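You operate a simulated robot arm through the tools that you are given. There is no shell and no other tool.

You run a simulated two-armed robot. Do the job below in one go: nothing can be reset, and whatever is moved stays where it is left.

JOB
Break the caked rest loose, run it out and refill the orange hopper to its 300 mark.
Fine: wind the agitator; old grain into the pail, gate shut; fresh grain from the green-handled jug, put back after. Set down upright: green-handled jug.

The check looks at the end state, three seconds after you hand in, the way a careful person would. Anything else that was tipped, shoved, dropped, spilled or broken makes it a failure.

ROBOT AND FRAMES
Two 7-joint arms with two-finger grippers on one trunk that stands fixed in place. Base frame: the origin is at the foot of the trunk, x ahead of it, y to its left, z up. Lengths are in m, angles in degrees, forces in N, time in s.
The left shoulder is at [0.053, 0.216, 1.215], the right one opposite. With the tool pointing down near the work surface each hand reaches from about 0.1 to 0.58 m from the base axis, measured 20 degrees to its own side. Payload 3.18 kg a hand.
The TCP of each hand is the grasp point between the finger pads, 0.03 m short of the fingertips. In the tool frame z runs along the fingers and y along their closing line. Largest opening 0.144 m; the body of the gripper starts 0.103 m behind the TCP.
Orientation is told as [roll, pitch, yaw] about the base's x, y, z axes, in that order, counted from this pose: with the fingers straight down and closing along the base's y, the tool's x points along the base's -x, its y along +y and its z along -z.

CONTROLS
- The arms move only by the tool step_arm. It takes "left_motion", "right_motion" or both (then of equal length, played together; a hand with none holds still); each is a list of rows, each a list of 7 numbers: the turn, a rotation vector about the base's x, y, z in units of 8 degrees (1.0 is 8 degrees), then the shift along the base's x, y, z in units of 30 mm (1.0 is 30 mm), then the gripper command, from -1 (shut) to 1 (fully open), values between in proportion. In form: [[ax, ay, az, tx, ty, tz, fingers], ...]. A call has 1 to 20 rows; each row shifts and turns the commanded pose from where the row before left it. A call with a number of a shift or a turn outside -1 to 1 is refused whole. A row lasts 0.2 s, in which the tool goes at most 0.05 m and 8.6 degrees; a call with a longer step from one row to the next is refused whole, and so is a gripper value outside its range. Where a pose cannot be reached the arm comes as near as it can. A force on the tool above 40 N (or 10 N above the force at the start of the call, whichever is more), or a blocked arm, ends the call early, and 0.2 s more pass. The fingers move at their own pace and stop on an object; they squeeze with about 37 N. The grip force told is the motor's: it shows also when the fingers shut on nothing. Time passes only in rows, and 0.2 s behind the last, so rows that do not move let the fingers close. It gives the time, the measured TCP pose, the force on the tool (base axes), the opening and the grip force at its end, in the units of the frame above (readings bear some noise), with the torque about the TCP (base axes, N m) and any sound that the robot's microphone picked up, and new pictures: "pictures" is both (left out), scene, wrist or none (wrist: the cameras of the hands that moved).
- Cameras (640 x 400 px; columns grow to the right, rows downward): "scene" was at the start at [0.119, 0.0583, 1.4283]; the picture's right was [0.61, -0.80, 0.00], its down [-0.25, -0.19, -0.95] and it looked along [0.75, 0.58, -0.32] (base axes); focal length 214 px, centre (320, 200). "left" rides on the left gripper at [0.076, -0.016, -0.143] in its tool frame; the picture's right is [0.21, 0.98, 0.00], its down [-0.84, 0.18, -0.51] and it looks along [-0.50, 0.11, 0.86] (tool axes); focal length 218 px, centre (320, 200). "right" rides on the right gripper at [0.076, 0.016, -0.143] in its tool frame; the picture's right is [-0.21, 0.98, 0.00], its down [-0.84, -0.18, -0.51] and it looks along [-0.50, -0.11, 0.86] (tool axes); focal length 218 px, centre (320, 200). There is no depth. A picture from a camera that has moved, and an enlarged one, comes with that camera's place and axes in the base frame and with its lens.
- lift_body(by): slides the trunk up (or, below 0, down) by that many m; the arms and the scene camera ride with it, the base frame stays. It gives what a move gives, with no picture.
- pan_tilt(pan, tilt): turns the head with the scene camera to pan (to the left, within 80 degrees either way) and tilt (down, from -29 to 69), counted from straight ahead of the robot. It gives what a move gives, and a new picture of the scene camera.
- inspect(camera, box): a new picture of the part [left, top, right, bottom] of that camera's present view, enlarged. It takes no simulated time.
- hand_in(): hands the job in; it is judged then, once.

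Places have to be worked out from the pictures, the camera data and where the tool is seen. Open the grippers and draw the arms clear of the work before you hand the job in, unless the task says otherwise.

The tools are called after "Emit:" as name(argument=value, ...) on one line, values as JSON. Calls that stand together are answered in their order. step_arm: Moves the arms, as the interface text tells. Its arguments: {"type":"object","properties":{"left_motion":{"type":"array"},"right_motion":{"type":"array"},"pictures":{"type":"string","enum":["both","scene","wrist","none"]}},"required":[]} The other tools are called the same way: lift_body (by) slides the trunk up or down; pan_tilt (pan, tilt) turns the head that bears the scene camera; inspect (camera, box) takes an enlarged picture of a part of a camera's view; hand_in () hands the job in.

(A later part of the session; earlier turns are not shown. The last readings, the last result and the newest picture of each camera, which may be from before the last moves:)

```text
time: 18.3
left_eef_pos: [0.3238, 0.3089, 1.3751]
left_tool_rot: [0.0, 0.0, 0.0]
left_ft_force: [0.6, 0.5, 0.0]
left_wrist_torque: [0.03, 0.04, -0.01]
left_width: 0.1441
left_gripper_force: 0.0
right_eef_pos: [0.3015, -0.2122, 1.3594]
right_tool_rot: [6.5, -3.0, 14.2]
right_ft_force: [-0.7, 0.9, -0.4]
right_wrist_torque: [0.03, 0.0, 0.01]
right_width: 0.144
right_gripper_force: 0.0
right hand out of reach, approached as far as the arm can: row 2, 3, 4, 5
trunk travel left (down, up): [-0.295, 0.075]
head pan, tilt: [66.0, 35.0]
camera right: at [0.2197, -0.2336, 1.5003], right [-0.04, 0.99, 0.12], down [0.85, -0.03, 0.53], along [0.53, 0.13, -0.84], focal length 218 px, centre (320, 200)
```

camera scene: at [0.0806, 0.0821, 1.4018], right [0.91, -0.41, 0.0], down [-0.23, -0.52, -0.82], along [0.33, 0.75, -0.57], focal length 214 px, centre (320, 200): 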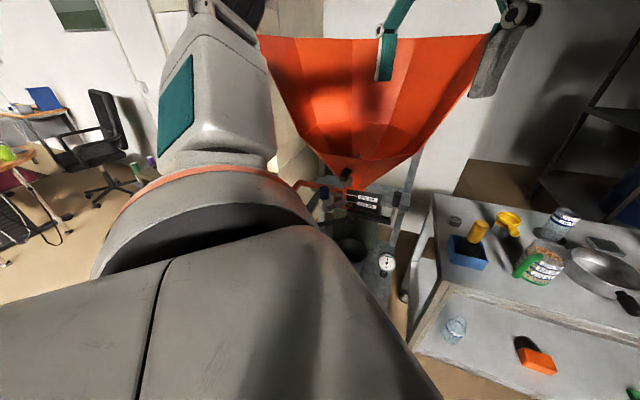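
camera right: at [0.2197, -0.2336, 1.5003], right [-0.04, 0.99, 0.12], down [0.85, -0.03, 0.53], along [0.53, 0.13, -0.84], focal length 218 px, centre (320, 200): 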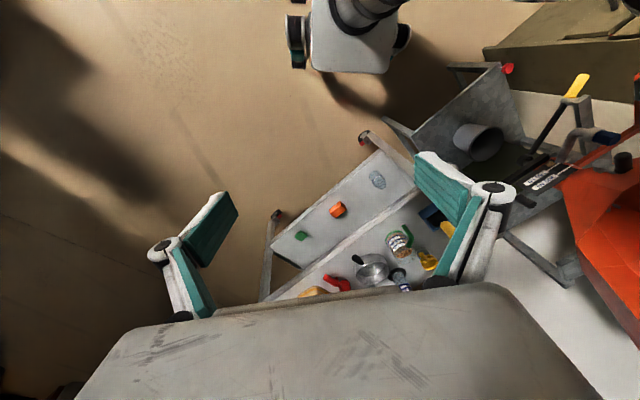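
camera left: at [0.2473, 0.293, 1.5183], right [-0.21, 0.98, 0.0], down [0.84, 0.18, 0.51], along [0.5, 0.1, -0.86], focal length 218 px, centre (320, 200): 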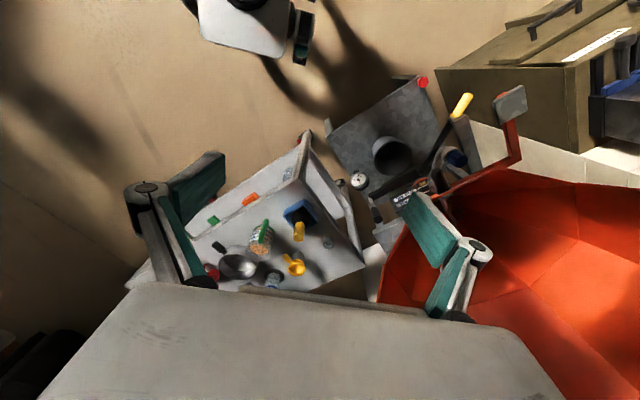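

The right hand is fine again. I now take it forward and down in front of the table's corner, turning it left, to get a low look at the throat's underside.

Emit:
step_arm(right_motion=[[-0.1, 0, 0.75, 1, 0.3, -1, 1], [-0.1, 0, 0.75, 1, 0.3, -1, 1], [-0.1, 0, 0.75, 1, 0.3, -1, 1], [-0.1, 0, 0.75, 1, 0.3, -1, 1], [-0.1, 0, 0.75, 1, 0.3, -1, 1], [-0.1, 0, 0.75, 1, 0.3, -1, 1], [-0.1, 0, 0.75, 0.5, 0.3, -1, 1]], pictures="wrist")

```text
time: 19.9
left_eef_pos: [0.3237, 0.3087, 1.3752]
left_tool_rot: [-0.2, -0.1, -0.1]
left_ft_force: [-0.6, -0.6, -0.3]
left_wrist_torque: [0.04, 0.0, 0.0]
left_width: 0.144
left_gripper_force: 0.0
right_eef_pos: [0.3454, -0.1928, 1.3014]
right_tool_rot: [10.9, -0.6, 22.2]
right_ft_force: [-0.4, 0.0, -1.0]
right_wrist_torque: [0.0, 0.02, 0.0]
right_width: 0.1441
right_gripper_force: 0.0
right hand out of reach, approached as far as the arm can: row 1, 2, 3, 4, 5, 6, 7
trunk travel left (down, up): [-0.295, 0.075]
head pan, tilt: [66.0, 35.0]
camera right: at [0.2774, -0.2328, 1.4458], right [-0.17, 0.97, 0.19], down [0.88, 0.06, 0.47], along [0.45, 0.25, -0.86], focal length 218 px, centre (320, 200)
```

right: 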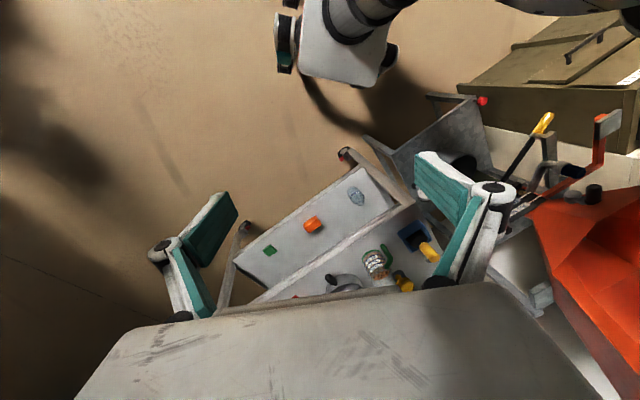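

The right wrist seems to be near a joint limit for that yaw. I translate it forward and down without turning first.

Emit:
step_arm(right_motion=[[-0.4, 0, -0.5, 1, 0, -1, 1], [-0.4, 0, -0.5, 1, 0, -1, 1], [-0.4, 0, -0.5, 1, 0, -1, 1], [0, 0, -0.5, 1, 0, -1, 1], [0, 0, 0, 1, 0, -1, 1], [0, 0, 0, 1, 0, -1, 1]], pictures="wrist")

```text
time: 21.3
left_eef_pos: [0.3243, 0.3081, 1.3738]
left_tool_rot: [-0.1, 0.0, -0.1]
left_ft_force: [-0.7, 0.0, 0.1]
left_wrist_torque: [0.0, 0.02, -0.03]
left_width: 0.1439
left_gripper_force: 0.1
right_eef_pos: [0.5291, -0.1937, 1.1213]
right_tool_rot: [1.7, 2.1, 5.9]
right_ft_force: [-0.2, -0.6, 0.5]
right_wrist_torque: [0.02, 0.02, 0.0]
right_width: 0.1437
right_gripper_force: 0.1
trunk travel left (down, up): [-0.295, 0.075]
head pan, tilt: [66.0, 35.0]
camera right: at [0.4565, -0.1885, 1.2688], right [0.11, 0.99, 0.02], down [0.88, -0.1, 0.47], along [0.47, -0.03, -0.88], focal length 218 px, centre (320, 200)
```

right: 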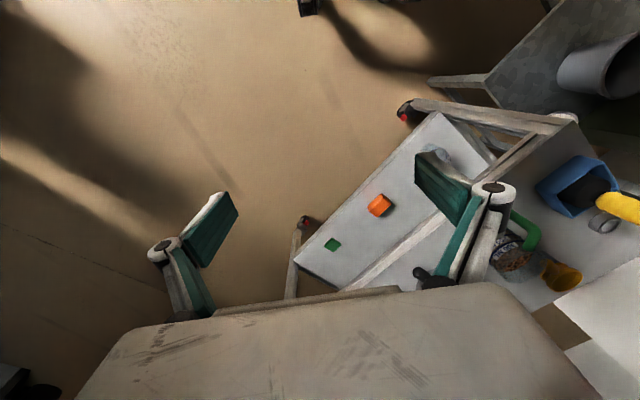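

Good, that worked. Now I roll the right hand so that its fingers and camera swing to the left, while moving left and down in front of the table.

Emit:
step_arm(right_motion=[[1, 0, 0, 0, 0.6, -1, 1], [1, 0, 0, 0, 0.6, -1, 1], [1, 0, 0, 0, 0.6, -1, 1], [1, 0, 0, 0, 0.6, -1, 1], [1, 0, 0, 0, 0.6, -1, 1], [1, 0, 0, 0, 0.6, -1, 1], [1, 0, 0, 0, 0.6, -1, 1], [1, 0, 0, 0, 0.6, -1, 1], [0.5, 0, 0, 0, 0.6, -1, 1], [0, 0, 0, 0, 0.6, -1, 1]], pictures="wrist")

```text
time: 23.5
left_eef_pos: [0.3229, 0.3083, 1.374]
left_tool_rot: [-0.2, -0.1, -0.1]
left_ft_force: [-0.4, 0.4, 0.5]
left_wrist_torque: [-0.01, 0.01, -0.03]
left_width: 0.1442
left_gripper_force: 0.1
right_eef_pos: [0.5285, -0.0512, 0.8822]
right_tool_rot: [57.5, -3.7, 5.1]
right_ft_force: [-1.2, -0.2, -0.1]
right_wrist_torque: [0.03, 0.01, -0.02]
right_width: 0.144
right_gripper_force: 0.0
right hand out of reach, approached as far as the arm can: row 8, 9
trunk travel left (down, up): [-0.295, 0.075]
head pan, tilt: [66.0, 35.0]
camera right: at [0.4558, -0.1698, 0.9685], right [0.11, 0.54, 0.84], down [0.88, -0.45, 0.18], along [0.47, 0.71, -0.52], focal length 218 px, centre (320, 200)
```

right: 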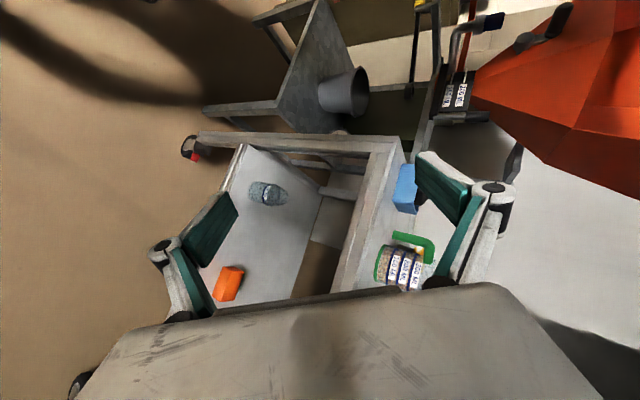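

This gives a low view (picture's right is up). I enlarge the throat region.

Emit:
inspect(camera="right", box=[380, 0, 540, 140])

Emit:
inspect(camera="right", box=[400, 30, 490, 130])

Emit:
inspect(camera="right", box=[350, 210, 450, 300])

```text
2.86 times, centred on (460, 70) of right
camera zoom: at [0.4558, -0.1698, 0.9685], right [0.11, 0.54, 0.84], down [0.88, -0.45, 0.18], along [0.47, 0.71, -0.52], focal length 624 px, centre (-80, 571)
```

zoom: 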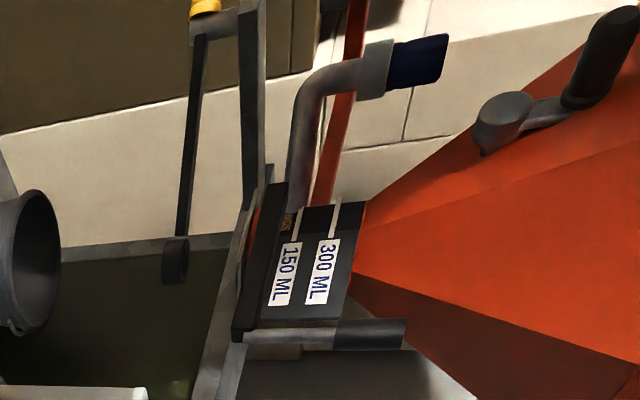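

```text
4.00 times, centred on (445, 80) of right
camera zoom: at [0.4558, -0.1698, 0.9685], right [0.11, 0.54, 0.84], down [0.88, -0.45, 0.18], along [0.47, 0.71, -0.52], focal length 873 px, centre (-180, 680)
```

zoom: 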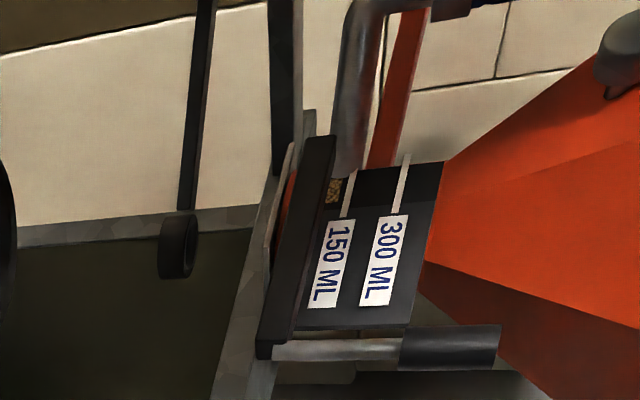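

```text
4.44 times, centred on (400, 255) of right
camera zoom: at [0.4558, -0.1698, 0.9685], right [0.11, 0.54, 0.84], down [0.88, -0.45, 0.18], along [0.47, 0.71, -0.52], focal length 970 px, centre (-36, -44)
```

zoom: 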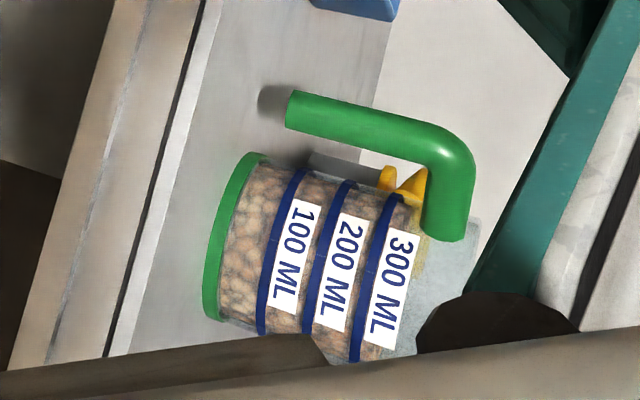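

Seen from low, the bar with the black grip lies right at the collar over a thin plate (the gate), while the ring on the yellow lever hangs 0.1 m lower, touching nothing. I leave the right hand there as a watching camera and bring the left hand down in front of the cone toward the crank.

Emit:
step_arm(left_motion=[[0, 0, 0, 0, 0, -1, 1], [0, 0, 0, 0, 0, -1, 1], [0, 0, 0, 0, 0, -1, 1], [0, 0, 0, 0, 0, -1, 1], [0, 0, 0, 0, 0, -1, 1], [0, 0, 0, 0, 0, -0.7, 1]], pictures="none")

```text
time: 24.9
left_eef_pos: [0.3462, 0.3507, 1.2269]
left_tool_rot: [-0.2, -0.1, -0.2]
left_ft_force: [0.2, -0.4, -0.3]
left_wrist_torque: [-0.02, -0.06, 0.01]
left_width: 0.1439
left_gripper_force: 0.0
left hand out of reach, approached as far as the arm can: row 2, 3, 4, 5, 6
right_eef_pos: [0.5271, -0.0512, 0.883]
right_tool_rot: [57.4, -3.8, 5.0]
right_ft_force: [-0.8, 0.6, -0.6]
right_wrist_torque: [0.03, -0.01, 0.02]
right_width: 0.1441
right_gripper_force: 0.1
trunk travel left (down, up): [-0.295, 0.075]
head pan, tilt: [66.0, 35.0]
```

The left arm cannot fold nearer than about 0.41 m from wrist to shoulder, so I will approach the crank from the right side, with fingers pointing left and closing vertically, and the trunk a bit higher. First I raise the trunk to its top.

Emit:
lift_body(by=0.07)

```text
time: 26.0
left_eef_pos: [0.3471, 0.3536, 1.2963]
left_tool_rot: [-0.1, -0.1, -0.1]
left_ft_force: [-0.3, 0.0, -0.5]
left_wrist_torque: [0.01, 0.05, 0.0]
left_width: 0.1441
left_gripper_force: 0.1
right_eef_pos: [0.5282, -0.051, 0.9542]
right_tool_rot: [57.3, -4.0, 5.0]
right_ft_force: [0.6, 0.5, 0.1]
right_wrist_torque: [0.01, -0.03, 0.0]
right_width: 0.1444
right_gripper_force: 0.1
trunk travel left (down, up): [-0.365, 0.005]
head pan, tilt: [66.0, 35.0]
```

Now I roll the left hand so the fingers swing to the left, with a partly closed gripper, moving gently toward a stand-off to the right of the crank grip.

Emit:
step_arm(left_motion=[[1, 0, 0, 0.5, 0.2, -0.6, -0.1], [1, 0, 0, 0.5, 0.2, -0.6, -0.1], [1, 0, 0, 0.5, 0.3, -0.6, -0.1], [1, 0, 0, 0.3, 0.3, -0.6, -0.1], [1, 0, 0, 0.2, 0.4, -0.6, -0.1], [1, 0, 0, 0, 0.4, -0.6, -0.1], [1, 0, 0, 0, 0.4, -0.6, -0.1]], pictures="both")

```text
time: 27.6
left_eef_pos: [0.4274, 0.4379, 1.1938]
left_tool_rot: [55.9, 0.4, -0.2]
left_ft_force: [-0.1, -0.1, 0.2]
left_wrist_torque: [0.03, -0.01, -0.01]
left_width: 0.0646
left_gripper_force: 0.1
left hand out of reach, approached as far as the arm can: row 5, 6, 7
right_eef_pos: [0.5279, -0.0519, 0.9539]
right_tool_rot: [57.3, -3.9, 5.1]
right_ft_force: [0.3, -0.3, 0.0]
right_wrist_torque: [0.04, -0.01, 0.0]
right_width: 0.1439
right_gripper_force: 0.0
trunk travel left (down, up): [-0.365, 0.005]
head pan, tilt: [66.0, 35.0]
camera scene: at [0.0765, 0.0814, 1.4718], right [0.91, -0.41, 0.0], down [-0.23, -0.52, -0.82], along [0.33, 0.75, -0.57], focal length 214 px, centre (320, 200)
camera left: at [0.3522, 0.3106, 1.2615], right [-0.2, 0.55, 0.81], down [0.84, -0.32, 0.43], along [0.5, 0.77, -0.4], focal length 218 px, centre (320, 200)
```

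scene: 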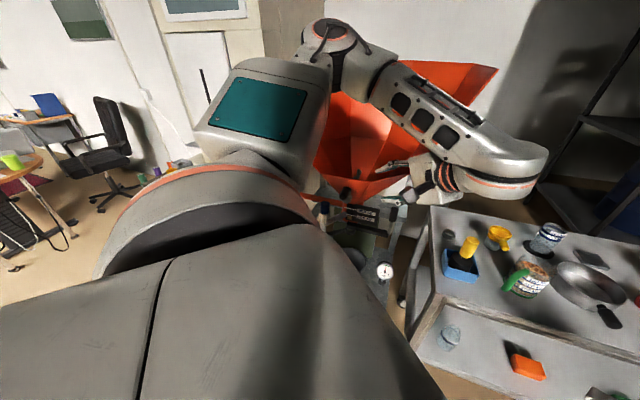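
left: 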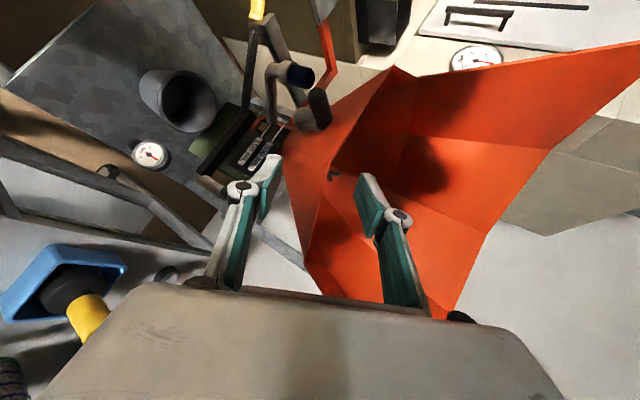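

The hand is now at the right of the crank. I enlarge the left wrist picture to fix the crank grip's place relative to the fingers.

Emit:
inspect(camera="left", box=[220, 40, 400, 220])

Emit:
inspect(camera="scene", box=[300, 140, 480, 250])

Emit:
inspect(camera="right", box=[400, 0, 640, 150])

```text
2.22 times, centred on (310, 130) of left
camera zoom: at [0.3522, 0.3106, 1.2615], right [-0.2, 0.55, 0.81], down [0.84, -0.32, 0.43], along [0.5, 0.77, -0.4], focal length 485 px, centre (342, 356)
```

zoom: 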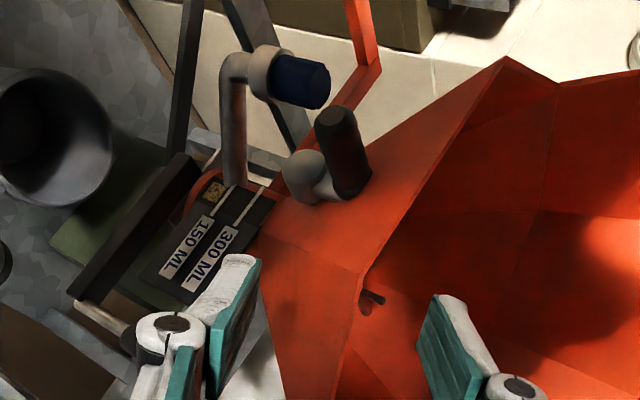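

```text
3.56 times, centred on (390, 195) of scene
camera zoom: at [0.0765, 0.0814, 1.4718], right [0.91, -0.41, 0.0], down [-0.23, -0.52, -0.82], along [0.33, 0.75, -0.57], focal length 763 px, centre (71, 218)
```

zoom: 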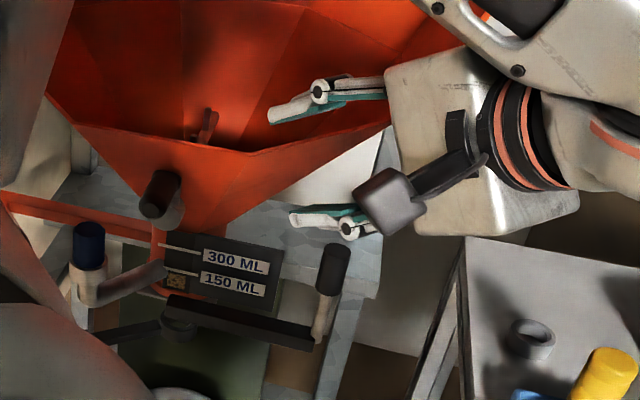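

```text
2.67 times, centred on (520, 75) of right
camera zoom: at [0.4556, -0.1701, 1.0412], right [0.11, 0.54, 0.84], down [0.87, -0.45, 0.18], along [0.47, 0.71, -0.52], focal length 582 px, centre (-213, 533)
```

zoom: 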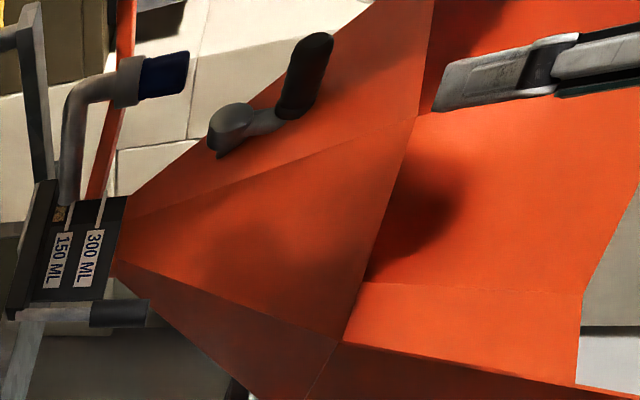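

New finding: the hopper's front lip is low (about z=1.13 near [0.455, 0.561]), so the space above the crank is open and I can grasp the grip from above-front instead. I undo the roll, then yaw about 45° and tilt a little in front of the crank.

Emit:
step_arm(left_motion=[[-1, 0, 0, -0.38, -0.18, 0.41, 0.1], [-1, 0, 0, -0.38, -0.18, 0.41, 0.1], [-1, 0, 0, -0.38, -0.18, 0.41, 0.1], [-1, 0, 0, -0.38, -0.18, 0.41, 0.1], [-1, 0, 0, -0.38, -0.18, 0.41, 0.1], [-1, 0, 0, -0.38, -0.18, 0.41, 0.1], [-1, 0, 0, -0.38, -0.18, 0.41, 0.1], [0, 0, 0.95, 0, 0.55, -0.45, 0.1], [0, 0, 0.95, 0, 0.55, -0.45, 0.1], [0, 0, 0.95, 0, 0.55, -0.45, 0.1], [0, 0, 0.95, 0, 0.55, -0.45, 0.1], [0, 0, 0.95, 0, 0.55, -0.45, 0.1], [0, 0, 0.95, 0, 0.55, -0.45, 0.1]], pictures="both")

```text
time: 30.4
left_eef_pos: [0.3954, 0.5704, 1.2269]
left_tool_rot: [-0.2, -0.1, 45.4]
left_ft_force: [-0.1, 0.5, 0.0]
left_wrist_torque: [-0.01, -0.01, -0.01]
left_width: 0.0792
left_gripper_force: 0.1
left hand out of reach, approached as far as the arm can: row 10, 11, 12, 13
right_eef_pos: [0.528, -0.051, 0.9551]
right_tool_rot: [57.3, -3.9, 5.0]
right_ft_force: [-0.4, 0.2, 0.2]
right_wrist_torque: [-0.01, 0.0, 0.01]
right_width: 0.1441
right_gripper_force: 0.2
trunk travel left (down, up): [-0.365, 0.005]
head pan, tilt: [66.0, 35.0]
camera scene: at [0.076, 0.0829, 1.4717], right [0.91, -0.41, 0.0], down [-0.23, -0.52, -0.82], along [0.33, 0.75, -0.57], focal length 214 px, centre (320, 200)
camera left: at [0.3534, 0.5047, 1.3707], right [-0.84, 0.54, 0.0], down [0.46, 0.73, 0.51], along [0.28, 0.43, -0.86], focal length 218 px, centre (320, 200)
```

scene: 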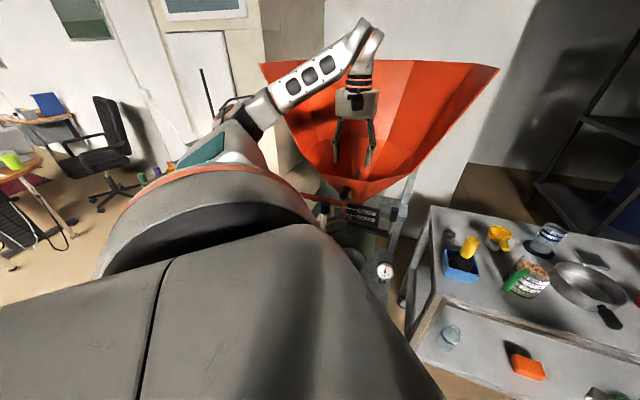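
left: 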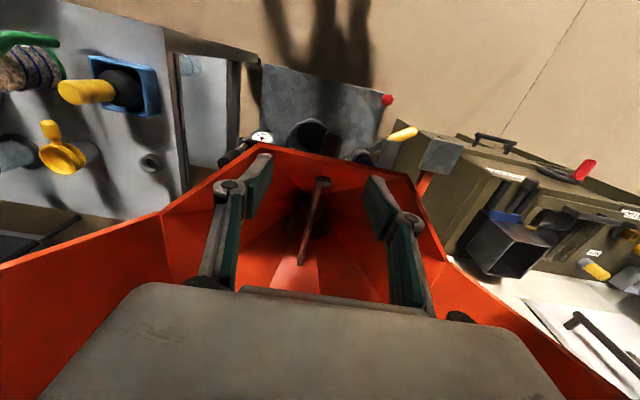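

The hand is now above the lip region with the tool vertical, yaw 45°. I enlarge the left wrist picture to place the lip and crank precisely.

Emit:
inspect(camera="left", box=[200, 100, 460, 300])

Emit:
inspect(camera="scene", box=[290, 80, 430, 230])

Emit:
inspect(camera="right", box=[440, 0, 640, 150])

```text
2.00 times, centred on (330, 200) of left
camera zoom: at [0.3534, 0.5047, 1.3707], right [-0.84, 0.54, 0.0], down [0.46, 0.73, 0.51], along [0.28, 0.43, -0.86], focal length 436 px, centre (300, 200)
```

zoom: 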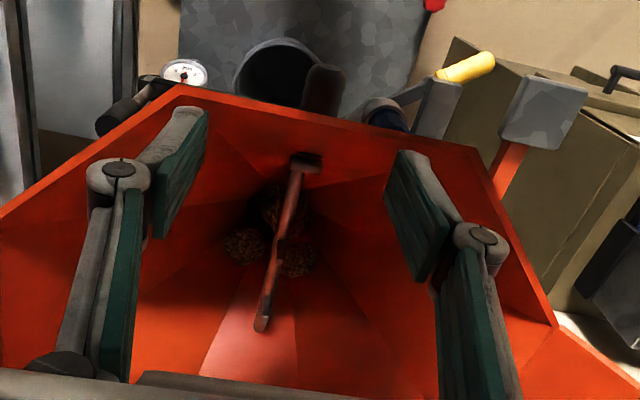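

```text
2.67 times, centred on (360, 155) of scene
camera zoom: at [0.076, 0.0829, 1.4717], right [0.91, -0.41, 0.0], down [-0.23, -0.52, -0.82], along [0.33, 0.75, -0.57], focal length 572 px, centre (213, 320)
```

zoom: 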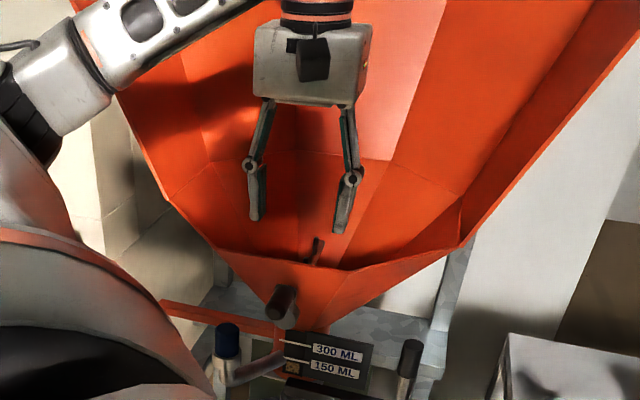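

```text
2.67 times, centred on (540, 75) of right
camera zoom: at [0.4553, -0.169, 1.0416], right [0.11, 0.54, 0.84], down [0.87, -0.45, 0.18], along [0.47, 0.71, -0.52], focal length 582 px, centre (-267, 533)
```

zoom: 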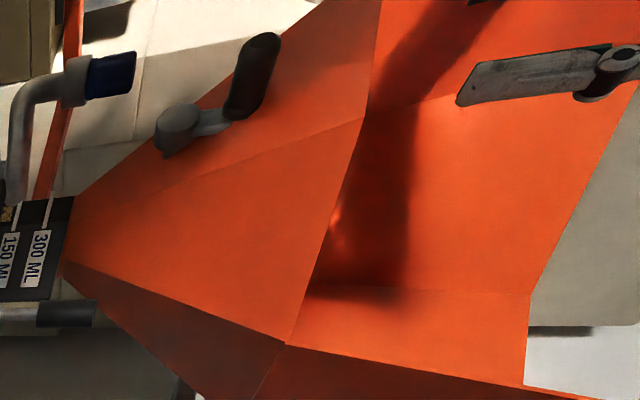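

Lip corners come out at about [0.443, 0.53, 1.15] and [0.33, 0.64, 1.15]; the crank axis runs at 45° and its grip (a 5 cm dark cylinder from [0.381, 0.590] to [0.423, 0.622], z 1.076) lies under the lip, so I need a ~40° tilted approach, which the arm manages better with the trunk low. I retreat the hand first.

Emit:
step_arm(left_motion=[[0, 0, -0.95, -0.36, -1, 0.8, 0.1], [0, 0, -0.95, -0.36, -1, 0.8, 0.1], [0, 0, -0.95, -0.36, -1, 0.8, 0.1], [0, 0, -0.95, -0.36, -1, 0.8, 0.1], [0, 0, -0.95, -0.36, -1, 0.8, 0.1], [0, 0, -0.95, -0.36, -1, 0.8, 0.1], [0, 0, 0, 0, -1, 0.6, 0.1], [0, 0, 0, 0, -1, 0.6, 0.1], [0, 0, 0, 0, -1, 0.6, 0.1]], pictures="none")

```text
time: 32.4
left_eef_pos: [0.3313, 0.2989, 1.4213]
left_tool_rot: [-0.2, 0.0, -0.3]
left_ft_force: [-0.2, 0.8, -0.3]
left_wrist_torque: [-0.01, 0.05, -0.03]
left_width: 0.0791
left_gripper_force: 0.0
right_eef_pos: [0.5277, -0.0522, 0.9545]
right_tool_rot: [57.3, -3.9, 5.0]
right_ft_force: [-0.1, -0.4, 0.2]
right_wrist_torque: [-0.01, 0.0, 0.02]
right_width: 0.144
right_gripper_force: 0.0
trunk travel left (down, up): [-0.365, 0.005]
head pan, tilt: [66.0, 35.0]
```

The left hand is clear at [0.331, 0.299, 1.421]. I lower the trunk by 0.25.

Emit:
lift_body(by=-0.25)

```text
time: 35.0
left_eef_pos: [0.33, 0.2996, 1.1752]
left_tool_rot: [-0.2, -0.2, -0.2]
left_ft_force: [-0.4, -0.7, 0.4]
left_wrist_torque: [-0.02, -0.02, -0.01]
left_width: 0.0796
left_gripper_force: 0.0
right_eef_pos: [0.5278, -0.0514, 0.7053]
right_tool_rot: [57.3, -4.1, 5.0]
right_ft_force: [-0.1, 0.0, 0.1]
right_wrist_torque: [-0.01, 0.0, -0.01]
right_width: 0.1441
right_gripper_force: 0.1
trunk travel left (down, up): [-0.115, 0.255]
head pan, tilt: [66.0, 35.0]
```

Now I tilt forward 40° and yaw 45° while moving left, to a stand-off about 8 cm short of the crank grip.

Emit:
step_arm(left_motion=[[0, -1, 0, 0.3, 1, 0, 0.1], [0, -1, 0, 0.3, 1, 0, 0.1], [0, -1, 0, 0.3, 1, 0, 0.1], [0, -1, 0, 0.2, 1, 0, 0.1], [0, -1, 0, 0.2, 1, 0, 0.1], [0, 0, 0.94, 0, 0.6, -0.2, 0.1], [0, 0, 0.94, 0, 0.6, -0.2, 0.1], [0, 0, 0.94, -0.1, 0.6, -0.2, 0.1], [0, 0, 0.94, -0.1, 0.6, -0.2, 0.1], [0, 0, 0.94, -0.1, 0.6, -0.2, 0.1], [0, 0, 0.94, -0.1, 0.6, -0.2, 0.1]], pictures="both")

```text
time: 37.4
left_eef_pos: [0.3182, 0.6129, 1.1699]
left_tool_rot: [-0.1, -40.0, 45.1]
left_ft_force: [0.3, -1.0, -0.1]
left_wrist_torque: [0.02, 0.02, 0.02]
left_width: 0.079
left_gripper_force: 0.1
left hand out of reach, approached as far as the arm can: row 6, 7, 8, 9
right_eef_pos: [0.5288, -0.0511, 0.7048]
right_tool_rot: [57.4, -3.8, 5.2]
right_ft_force: [-0.2, -0.3, -0.4]
right_wrist_torque: [0.02, -0.03, 0.05]
right_width: 0.1441
right_gripper_force: 0.2
trunk travel left (down, up): [-0.115, 0.255]
head pan, tilt: [66.0, 35.0]
camera scene: at [0.2185, 0.0825, 1.206], right [0.91, -0.41, 0.0], down [-0.23, -0.52, -0.82], along [0.33, 0.75, -0.57], focal length 214 px, centre (320, 200)
camera left: at [0.2239, 0.4949, 1.2312], right [-0.8, 0.58, -0.14], down [0.1, 0.35, 0.93], along [0.59, 0.74, -0.34], focal length 218 px, centre (320, 200)
```

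scene: 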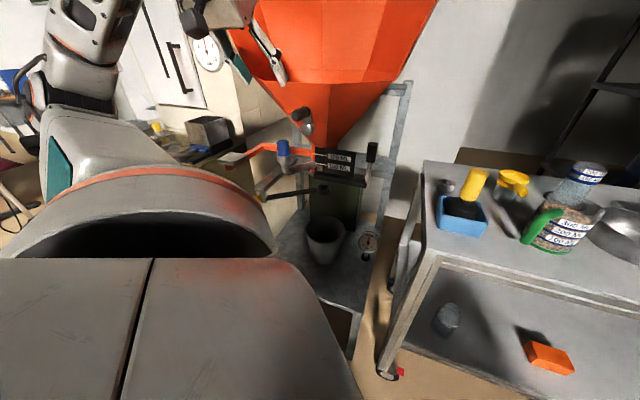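
left: 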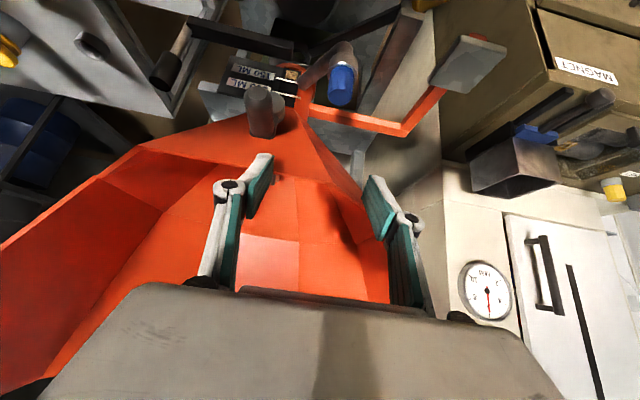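

Orientation reached (tilt 40°, yaw 45°). I enlarge the wrist view to refine the crank's place before closing in.

Emit:
inspect(camera="left", box=[200, 50, 360, 170])

Emit:
inspect(camera="scene", box=[220, 40, 400, 180])

Emit:
inspect(camera="right", box=[420, 0, 640, 150])

```text
3.33 times, centred on (280, 110) of left
camera zoom: at [0.2239, 0.4949, 1.2312], right [-0.8, 0.58, -0.14], down [0.1, 0.35, 0.93], along [0.59, 0.74, -0.34], focal length 728 px, centre (453, 500)
```

zoom: 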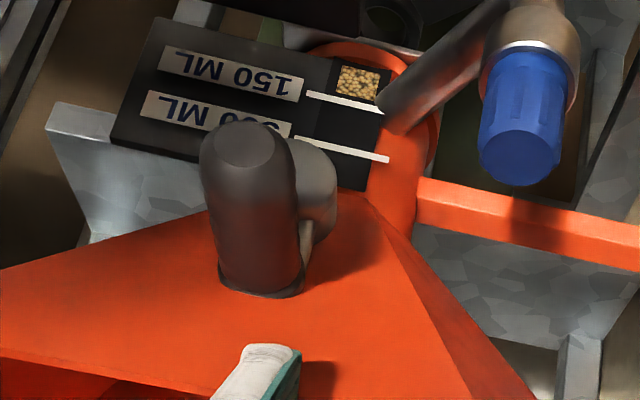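

```text
2.86 times, centred on (310, 110) of scene
camera zoom: at [0.2185, 0.0825, 1.206], right [0.91, -0.41, 0.0], down [-0.23, -0.52, -0.82], along [0.33, 0.75, -0.57], focal length 613 px, centre (349, 457)
```

zoom: 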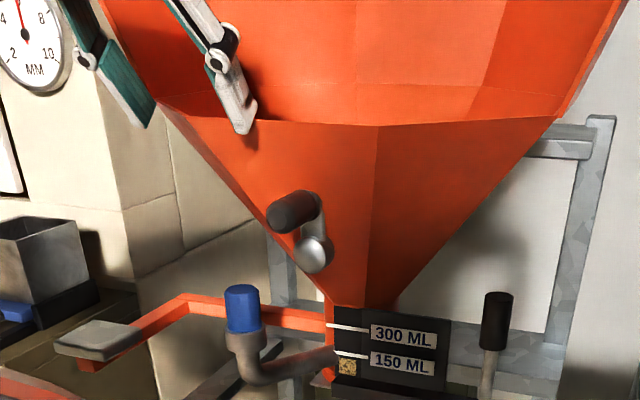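

```text
2.67 times, centred on (530, 75) of right
camera zoom: at [0.4557, -0.1694, 0.7909], right [0.11, 0.54, 0.84], down [0.87, -0.45, 0.18], along [0.47, 0.71, -0.52], focal length 582 px, centre (-240, 533)
```

zoom: 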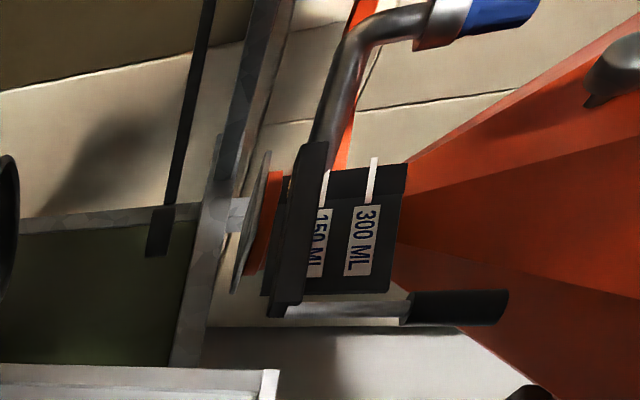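

Refined: crank grip runs from [0.383, 0.579, 1.08] to [0.429, 0.623, 1.076] (diameter 28 mm), hub at about [0.425, 0.63, 1.03]. I move to the stand-off on the line and then advance along the fingers to straddle the grip.

Emit:
step_arm(left_motion=[[0, 0, 0, 0.58, -0.53, -0.51, 0.1], [0, 0, 0, 0.58, -0.53, -0.51, 0.1], [0, 0, 0, 0.58, -0.53, -0.51, 0.1]], pictures="both")

```text
time: 38.2
left_eef_pos: [0.3677, 0.575, 1.1245]
left_tool_rot: [0.0, -40.0, 44.7]
left_ft_force: [-0.8, 0.4, 0.1]
left_wrist_torque: [0.02, 0.02, 0.01]
left_width: 0.0793
left_gripper_force: 0.2
left hand out of reach, approached as far as the arm can: row 3
right_eef_pos: [0.528, -0.051, 0.7043]
right_tool_rot: [57.2, -3.9, 5.0]
right_ft_force: [-0.1, 0.5, -1.0]
right_wrist_torque: [0.01, 0.01, -0.02]
right_width: 0.1439
right_gripper_force: 0.1
trunk travel left (down, up): [-0.115, 0.255]
head pan, tilt: [66.0, 35.0]
camera scene: at [0.2181, 0.0829, 1.206], right [0.91, -0.41, 0.0], down [-0.23, -0.52, -0.82], along [0.33, 0.75, -0.57], focal length 214 px, centre (320, 200)
camera left: at [0.2743, 0.4572, 1.1863], right [-0.8, 0.58, -0.13], down [0.1, 0.35, 0.93], along [0.59, 0.73, -0.34], focal length 218 px, centre (320, 200)
```

scene: 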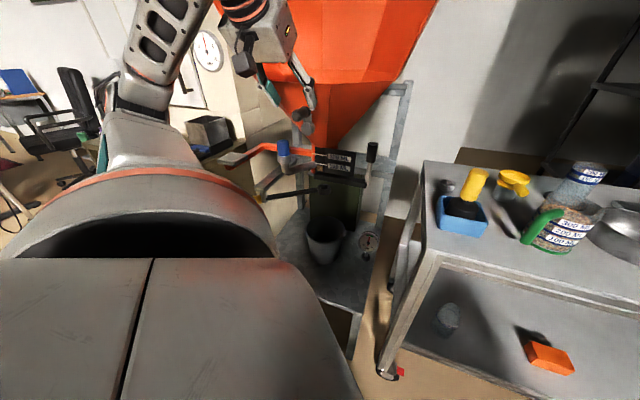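
left: 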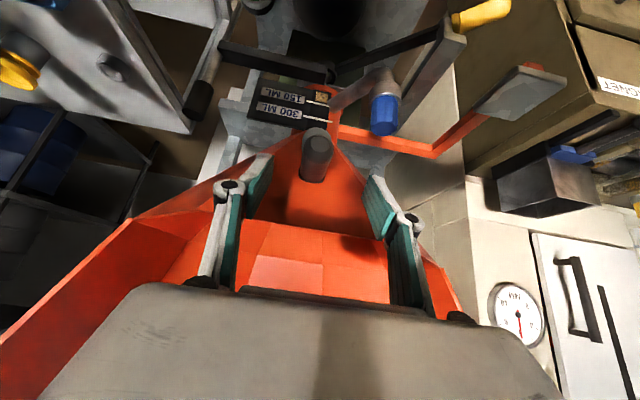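

The grip is centred between the open fingers. I advance 6 cm along the finger direction and then close on it.

Emit:
step_arm(left_motion=[[0, 0, 0, 0.45, 0.45, -0.77, 0.1], [0, 0, 0, 0.45, 0.45, -0.77, 0.1]], pictures="both")

```text
time: 38.8
left_eef_pos: [0.3934, 0.6055, 1.0825]
left_tool_rot: [-0.1, -40.0, 44.7]
left_ft_force: [-0.9, 0.1, -0.8]
left_wrist_torque: [0.0, 0.03, -0.01]
left_width: 0.0794
left_gripper_force: 0.0
left hand out of reach, approached as far as the arm can: row 2
right_eef_pos: [0.5278, -0.0509, 0.7039]
right_tool_rot: [57.3, -3.8, 5.0]
right_ft_force: [-1.2, -0.2, -0.3]
right_wrist_torque: [-0.03, 0.01, 0.01]
right_width: 0.1441
right_gripper_force: 0.2
trunk travel left (down, up): [-0.115, 0.255]
head pan, tilt: [66.0, 35.0]
camera scene: at [0.2177, 0.0825, 1.2063], right [0.91, -0.41, 0.0], down [-0.23, -0.52, -0.82], along [0.33, 0.75, -0.57], focal length 214 px, centre (320, 200)
camera left: at [0.2986, 0.4871, 1.1441], right [-0.8, 0.58, -0.13], down [0.1, 0.35, 0.93], along [0.59, 0.73, -0.34], focal length 218 px, centre (320, 200)
```

scene: 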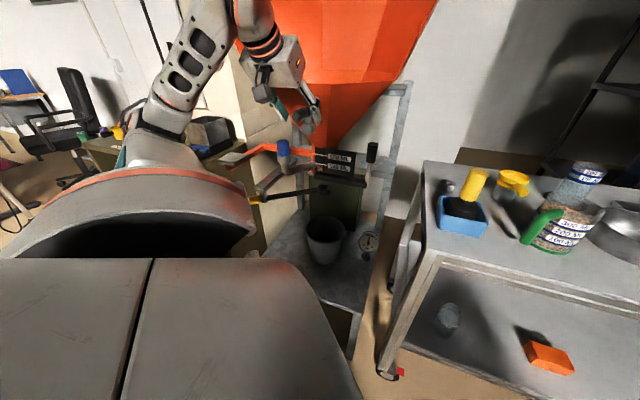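
left: 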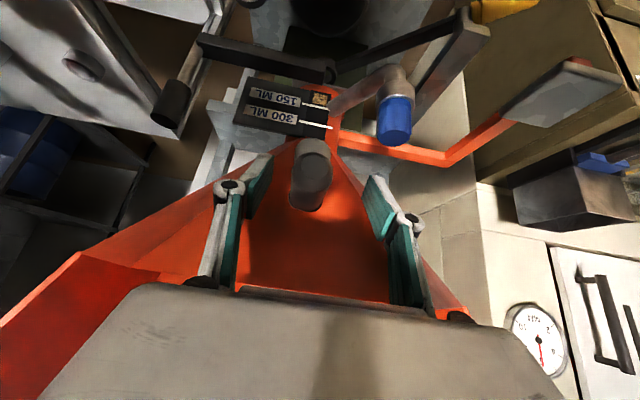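

The grip sits between the fingers, but the arm is at its folding limit here, so a full circle downward would not be reachable. I back off along the fingers, rise, and will lower the trunk further to gain room; the right hand moves forward a bit to stay in its range.

Emit:
step_arm(left_motion=[[0, 0, 0, -0.45, -0.45, 0.77, 0.1], [0, 0, 0, -0.45, -0.45, 0.77, 0.1], [0, 0, 0, -0.45, -0.45, 0.77, 0.1], [0, 0, 0, 0, 0, 1, 0.1], [0, 0, 0, 0, 0, 1, 0.1], [0, 0, 0, 0, 0, 1, 0.1], [0, 0, 0, 0, 0, 0.5, 0.1]], right_motion=[[0, 0, 0, 0.3, 0, 0.3, 1], [0, 0, 0, 0.3, 0, 0.3, 1], [0, 0, 0, 0.3, 0, 0.3, 1], [0, 0, 0, 0.3, 0, 0.3, 1], [0, 0, 0, 0.3, 0, 0.3, 1], [0, 0, 0, 0.3, 0, 0.3, 1], [0, 0, 0, 0.2, 0, 0.2, 1]], pictures="none")

Emit:
lift_body(by=-0.11)

```text
time: 40.4
left_eef_pos: [0.3532, 0.5625, 1.2573]
left_tool_rot: [0.0, -40.1, 44.9]
left_ft_force: [-0.2, -0.9, 0.1]
left_wrist_torque: [0.01, 0.0, 0.03]
left_width: 0.0789
left_gripper_force: 0.0
right_eef_pos: [0.5895, -0.0516, 0.765]
right_tool_rot: [57.4, -3.9, 4.9]
right_ft_force: [0.4, -0.2, -0.2]
right_wrist_torque: [0.01, -0.01, 0.01]
right_width: 0.1441
right_gripper_force: 0.1
trunk travel left (down, up): [-0.115, 0.255]
head pan, tilt: [66.0, 35.0]
```

```text
time: 41.8
left_eef_pos: [0.351, 0.5632, 1.1462]
left_tool_rot: [-0.2, -40.1, 44.9]
left_ft_force: [-0.2, -0.6, -0.1]
left_wrist_torque: [0.02, -0.01, -0.02]
left_width: 0.0791
left_gripper_force: 0.0
right_eef_pos: [0.5882, -0.0517, 0.6557]
right_tool_rot: [57.3, -4.1, 5.0]
right_ft_force: [-0.3, 0.5, -0.8]
right_wrist_torque: [-0.03, 0.03, 0.01]
right_width: 0.144
right_gripper_force: 0.0
trunk travel left (down, up): [-0.005, 0.365]
head pan, tilt: [66.0, 35.0]
```

The trunk is now nearly at its lowest and the left hand is at [0.351, 0.563, 1.146]. I advance again to the grip along the fingers.

Emit:
step_arm(left_motion=[[0, 0, 0, 0.485, 0.387, -0.757, 0.1], [0, 0, 0, 0.485, 0.387, -0.757, 0.1], [0, 0, 0, 0.485, 0.387, -0.757, 0.1]], pictures="both")

```text
time: 42.6
left_eef_pos: [0.397, 0.5966, 1.0793]
left_tool_rot: [0.0, -40.1, 45.0]
left_ft_force: [0.3, 0.5, 0.6]
left_wrist_torque: [0.01, 0.01, -0.03]
left_width: 0.0792
left_gripper_force: 0.1
right_eef_pos: [0.5884, -0.0518, 0.6543]
right_tool_rot: [57.3, -3.9, 5.0]
right_ft_force: [-0.2, 0.1, 0.0]
right_wrist_torque: [0.01, 0.02, -0.01]
right_width: 0.1439
right_gripper_force: 0.0
trunk travel left (down, up): [-0.005, 0.365]
head pan, tilt: [66.0, 35.0]
camera scene: at [0.3224, 0.0821, 1.0632], right [0.91, -0.41, 0.0], down [-0.23, -0.52, -0.82], along [0.33, 0.75, -0.57], focal length 214 px, centre (320, 200)
camera left: at [0.3008, 0.4785, 1.14], right [-0.8, 0.58, -0.14], down [0.1, 0.35, 0.93], along [0.59, 0.73, -0.34], focal length 218 px, centre (320, 200)
```

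scene: 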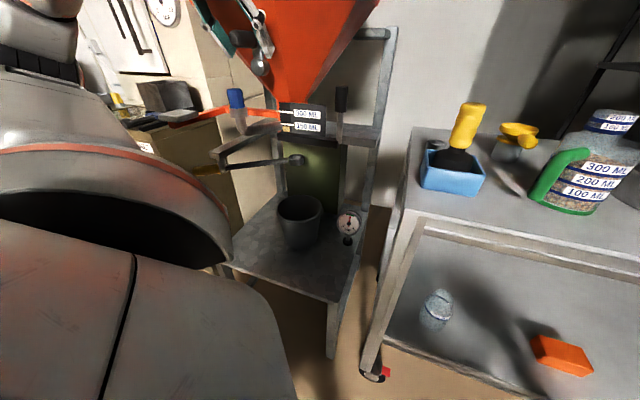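
left: 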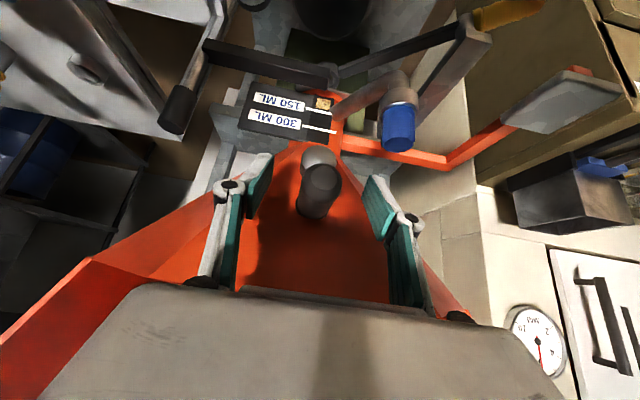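

The grip is centred between the fingers and the pose is fully reached. I close the gripper on the crank grip.

Emit:
step_arm(left_motion=[[0, 0, 0, 0, 0, 0, -1], [0, 0, 0, 0, 0, 0, -1], [0, 0, 0, 0, 0, 0, -1]], pictures="wrist")

```text
time: 43.4
left_eef_pos: [0.3958, 0.5969, 1.0783]
left_tool_rot: [-0.1, -40.1, 45.0]
left_ft_force: [-0.8, 0.5, -2.3]
left_wrist_torque: [0.1, -0.12, 0.11]
left_width: 0.0251
left_gripper_force: 45.2
right_eef_pos: [0.5886, -0.0515, 0.655]
right_tool_rot: [57.3, -4.0, 5.0]
right_ft_force: [0.0, 0.0, 0.3]
right_wrist_torque: [0.0, -0.02, -0.02]
right_width: 0.1437
right_gripper_force: 0.0
trunk travel left (down, up): [-0.005, 0.365]
head pan, tilt: [66.0, 35.0]
camera left: at [0.3006, 0.4787, 1.1401], right [-0.8, 0.58, -0.14], down [0.1, 0.35, 0.93], along [0.59, 0.73, -0.34], focal length 218 px, centre (320, 200)
```

left: 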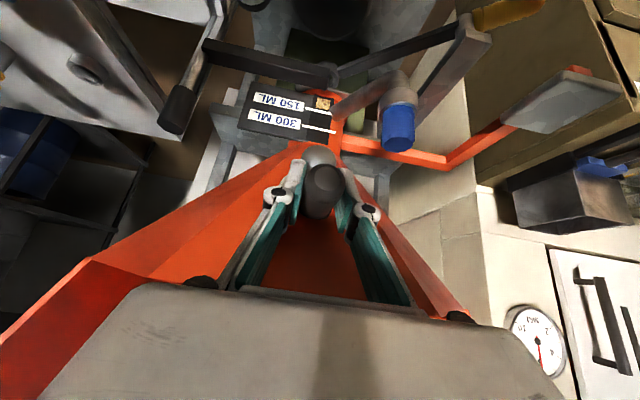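

Grasped (25 mm). I begin to wind: a first 45° arc clockwise as seen from me, about a hub 46 mm below the grip, to learn the circle and feel the force.

Emit:
step_arm(left_motion=[[0, 0, 0, 0.28, -0.28, -0.052, -1], [0, 0, 0, 0.2615, -0.2615, -0.153, -1], [0, 0, 0, 0.2245, -0.2245, -0.2436, -1]], pictures="wrist")

```text
time: 43.8
left_eef_pos: [0.3962, 0.5944, 1.0792]
left_tool_rot: [-0.7, -40.1, 46.2]
left_ft_force: [-34.2, 21.1, -12.4]
left_wrist_torque: [-0.17, 0.09, 0.21]
left_width: 0.0256
left_gripper_force: 45.0
right_eef_pos: [0.5863, -0.0489, 0.657]
right_tool_rot: [57.1, -4.2, 5.1]
right_ft_force: [-0.9, 0.2, 0.4]
right_wrist_torque: [0.0, 0.03, 0.02]
right_width: 0.144
right_gripper_force: 0.0
trunk travel left (down, up): [-0.005, 0.365]
head pan, tilt: [66.0, 35.0]
stopped in row 2 (left hand): the force on the tool passed its limit at 52 N (the readings are from after the stop); the commanded pose is now the measured one
camera left: at [0.3039, 0.4758, 1.1399], right [-0.81, 0.57, -0.14], down [0.09, 0.36, 0.93], along [0.58, 0.74, -0.34], focal length 218 px, centre (320, 200)
```

left: 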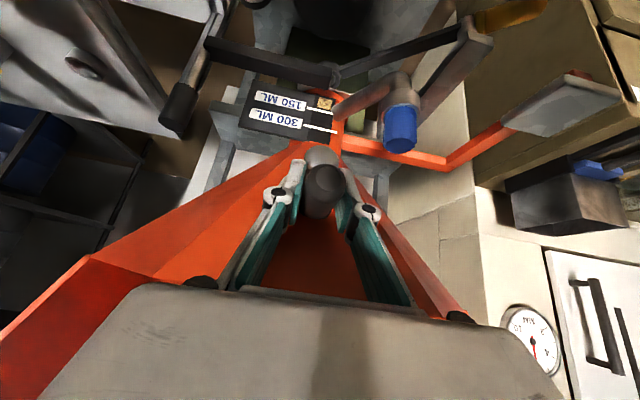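

The crank resisted that way (about 40 N against). I try the other direction, counter-clockwise, gently.

Emit:
step_arm(left_motion=[[0, 0, 0, -0.14, 0.14, 0, -1], [0, 0, 0, -0.14, 0.14, -0.02, -1], [0, 0, 0, -0.14, 0.14, -0.04, -1]], pictures="wrist")

```text
time: 44.6
left_eef_pos: [0.3882, 0.6035, 1.0772]
left_tool_rot: [-0.2, -40.4, 45.4]
left_ft_force: [-0.8, -1.7, 0.8]
left_wrist_torque: [0.41, -0.4, -0.47]
left_width: 0.0252
left_gripper_force: 44.9
right_eef_pos: [0.5889, -0.0506, 0.6555]
right_tool_rot: [57.3, -3.9, 5.0]
right_ft_force: [-1.0, -0.7, 0.2]
right_wrist_torque: [-0.03, 0.01, 0.05]
right_width: 0.144
right_gripper_force: 0.1
trunk travel left (down, up): [-0.005, 0.365]
head pan, tilt: [66.0, 35.0]
camera left: at [0.2946, 0.4848, 1.1381], right [-0.81, 0.57, -0.14], down [0.09, 0.35, 0.93], along [0.58, 0.74, -0.34], focal length 218 px, centre (320, 200)
```

left: 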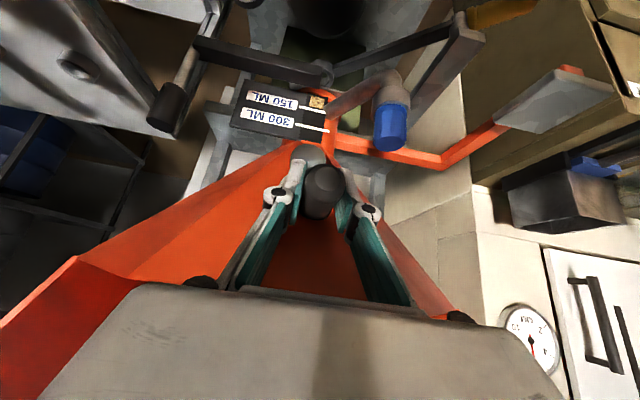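

It turns freely counter-clockwise. I continue that way around the circle with force checks.

Emit:
step_arm(left_motion=[[0, 0, 0, -0.28, 0.28, -0.16, -1], [0, 0, 0, -0.2245, 0.2245, -0.2436, -1], [0, 0, 0, -0.172, 0.172, -0.3175, -1]], pictures="wrist")

```text
time: 45.4
left_eef_pos: [0.3687, 0.6237, 1.0559]
left_tool_rot: [0.0, -40.1, 45.3]
left_ft_force: [5.0, -3.6, -2.3]
left_wrist_torque: [0.49, -0.43, -0.31]
left_width: 0.0254
left_gripper_force: 45.4
right_eef_pos: [0.5874, -0.0519, 0.655]
right_tool_rot: [57.3, -4.0, 4.9]
right_ft_force: [1.0, -0.5, 0.7]
right_wrist_torque: [0.0, 0.01, -0.01]
right_width: 0.144
right_gripper_force: 0.0
trunk travel left (down, up): [-0.005, 0.365]
head pan, tilt: [66.0, 35.0]
camera left: at [0.2746, 0.505, 1.1162], right [-0.81, 0.57, -0.13], down [0.1, 0.35, 0.93], along [0.58, 0.74, -0.34], focal length 218 px, centre (320, 200)
```

left: 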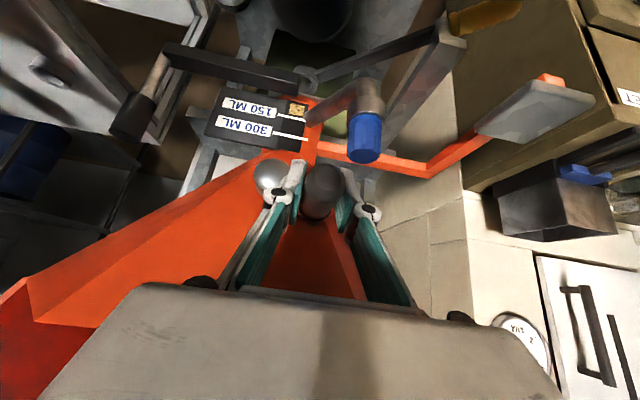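

The measured path fits a circle of 44 mm radius about the hub. I carry on through the left and downward part, easing the tilt a little as the hand goes lower.

Emit:
step_arm(left_motion=[[-0.212, 0.212, 0, -0.1037, 0.1037, -0.354, -1], [-0.212, 0.212, 0, -0.0354, 0.0354, -0.38, -1], [-0.212, 0.212, 0, 0.0354, -0.0354, -0.38, -1], [-0.212, 0.212, 0, 0.1037, -0.1037, -0.354, -1]], pictures="wrist")

```text
time: 46.4
left_eef_pos: [0.3683, 0.6239, 1.0134]
left_tool_rot: [-0.1, -30.8, 45.4]
left_ft_force: [4.0, -5.5, 4.3]
left_wrist_torque: [0.84, -0.87, -0.52]
left_width: 0.0255
left_gripper_force: 44.9
right_eef_pos: [0.5876, -0.0516, 0.6549]
right_tool_rot: [57.4, -3.9, 5.0]
right_ft_force: [0.8, -0.2, -0.9]
right_wrist_torque: [-0.02, 0.03, -0.02]
right_width: 0.1441
right_gripper_force: 0.1
trunk travel left (down, up): [-0.005, 0.365]
head pan, tilt: [66.0, 35.0]
camera left: at [0.2828, 0.5131, 1.0978], right [-0.82, 0.56, -0.11], down [0.2, 0.46, 0.87], along [0.53, 0.69, -0.49], focal length 218 px, centre (320, 200)
```

left: 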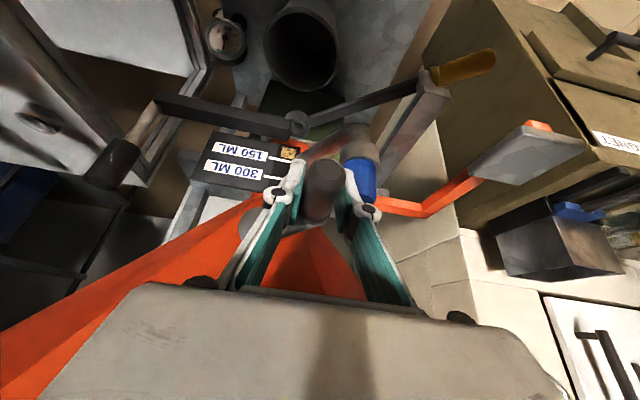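

Forces stay small. I continue through the bottom of the circle.

Emit:
step_arm(left_motion=[[-0.212, 0.212, 0, 0.165, -0.165, -0.304, -1], [-0.212, 0.212, 0, 0.215, -0.215, -0.233, -1], [-0.212, 0.212, 0, 0.25, -0.25, -0.147, -1], [0, 0, 0, 0.2685, -0.2685, -0.05, -1], [0, 0, 0, 0.2685, -0.2685, 0.05, -1], [0.212, -0.212, 0, 0.25, -0.25, 0.147, -1]], pictures="wrist")

```text
time: 47.0
left_eef_pos: [0.3726, 0.612, 1.0]
left_tool_rot: [-0.3, -26.4, 45.9]
left_ft_force: [-25.9, -7.6, -11.5]
left_wrist_torque: [1.44, -1.87, -0.45]
left_width: 0.0256
left_gripper_force: 45.4
right_eef_pos: [0.5869, -0.0522, 0.6558]
right_tool_rot: [57.4, -4.1, 5.1]
right_ft_force: [0.8, 1.0, 0.2]
right_wrist_torque: [0.0, 0.0, 0.0]
right_width: 0.1441
right_gripper_force: 0.1
trunk travel left (down, up): [-0.005, 0.365]
head pan, tilt: [66.0, 35.0]
stopped in row 3 (left hand): the force on the tool passed its limit at 66 N (the readings are from after the stop); the commanded pose is now the measured one
camera left: at [0.2938, 0.5068, 1.0944], right [-0.83, 0.55, -0.1], down [0.24, 0.51, 0.83], along [0.5, 0.67, -0.55], focal length 218 px, centre (320, 200)
```

left: 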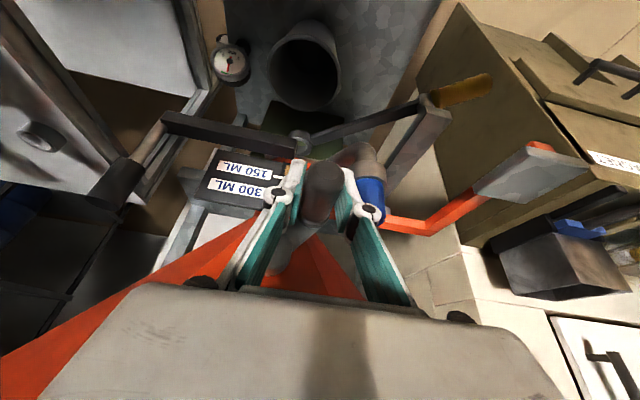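

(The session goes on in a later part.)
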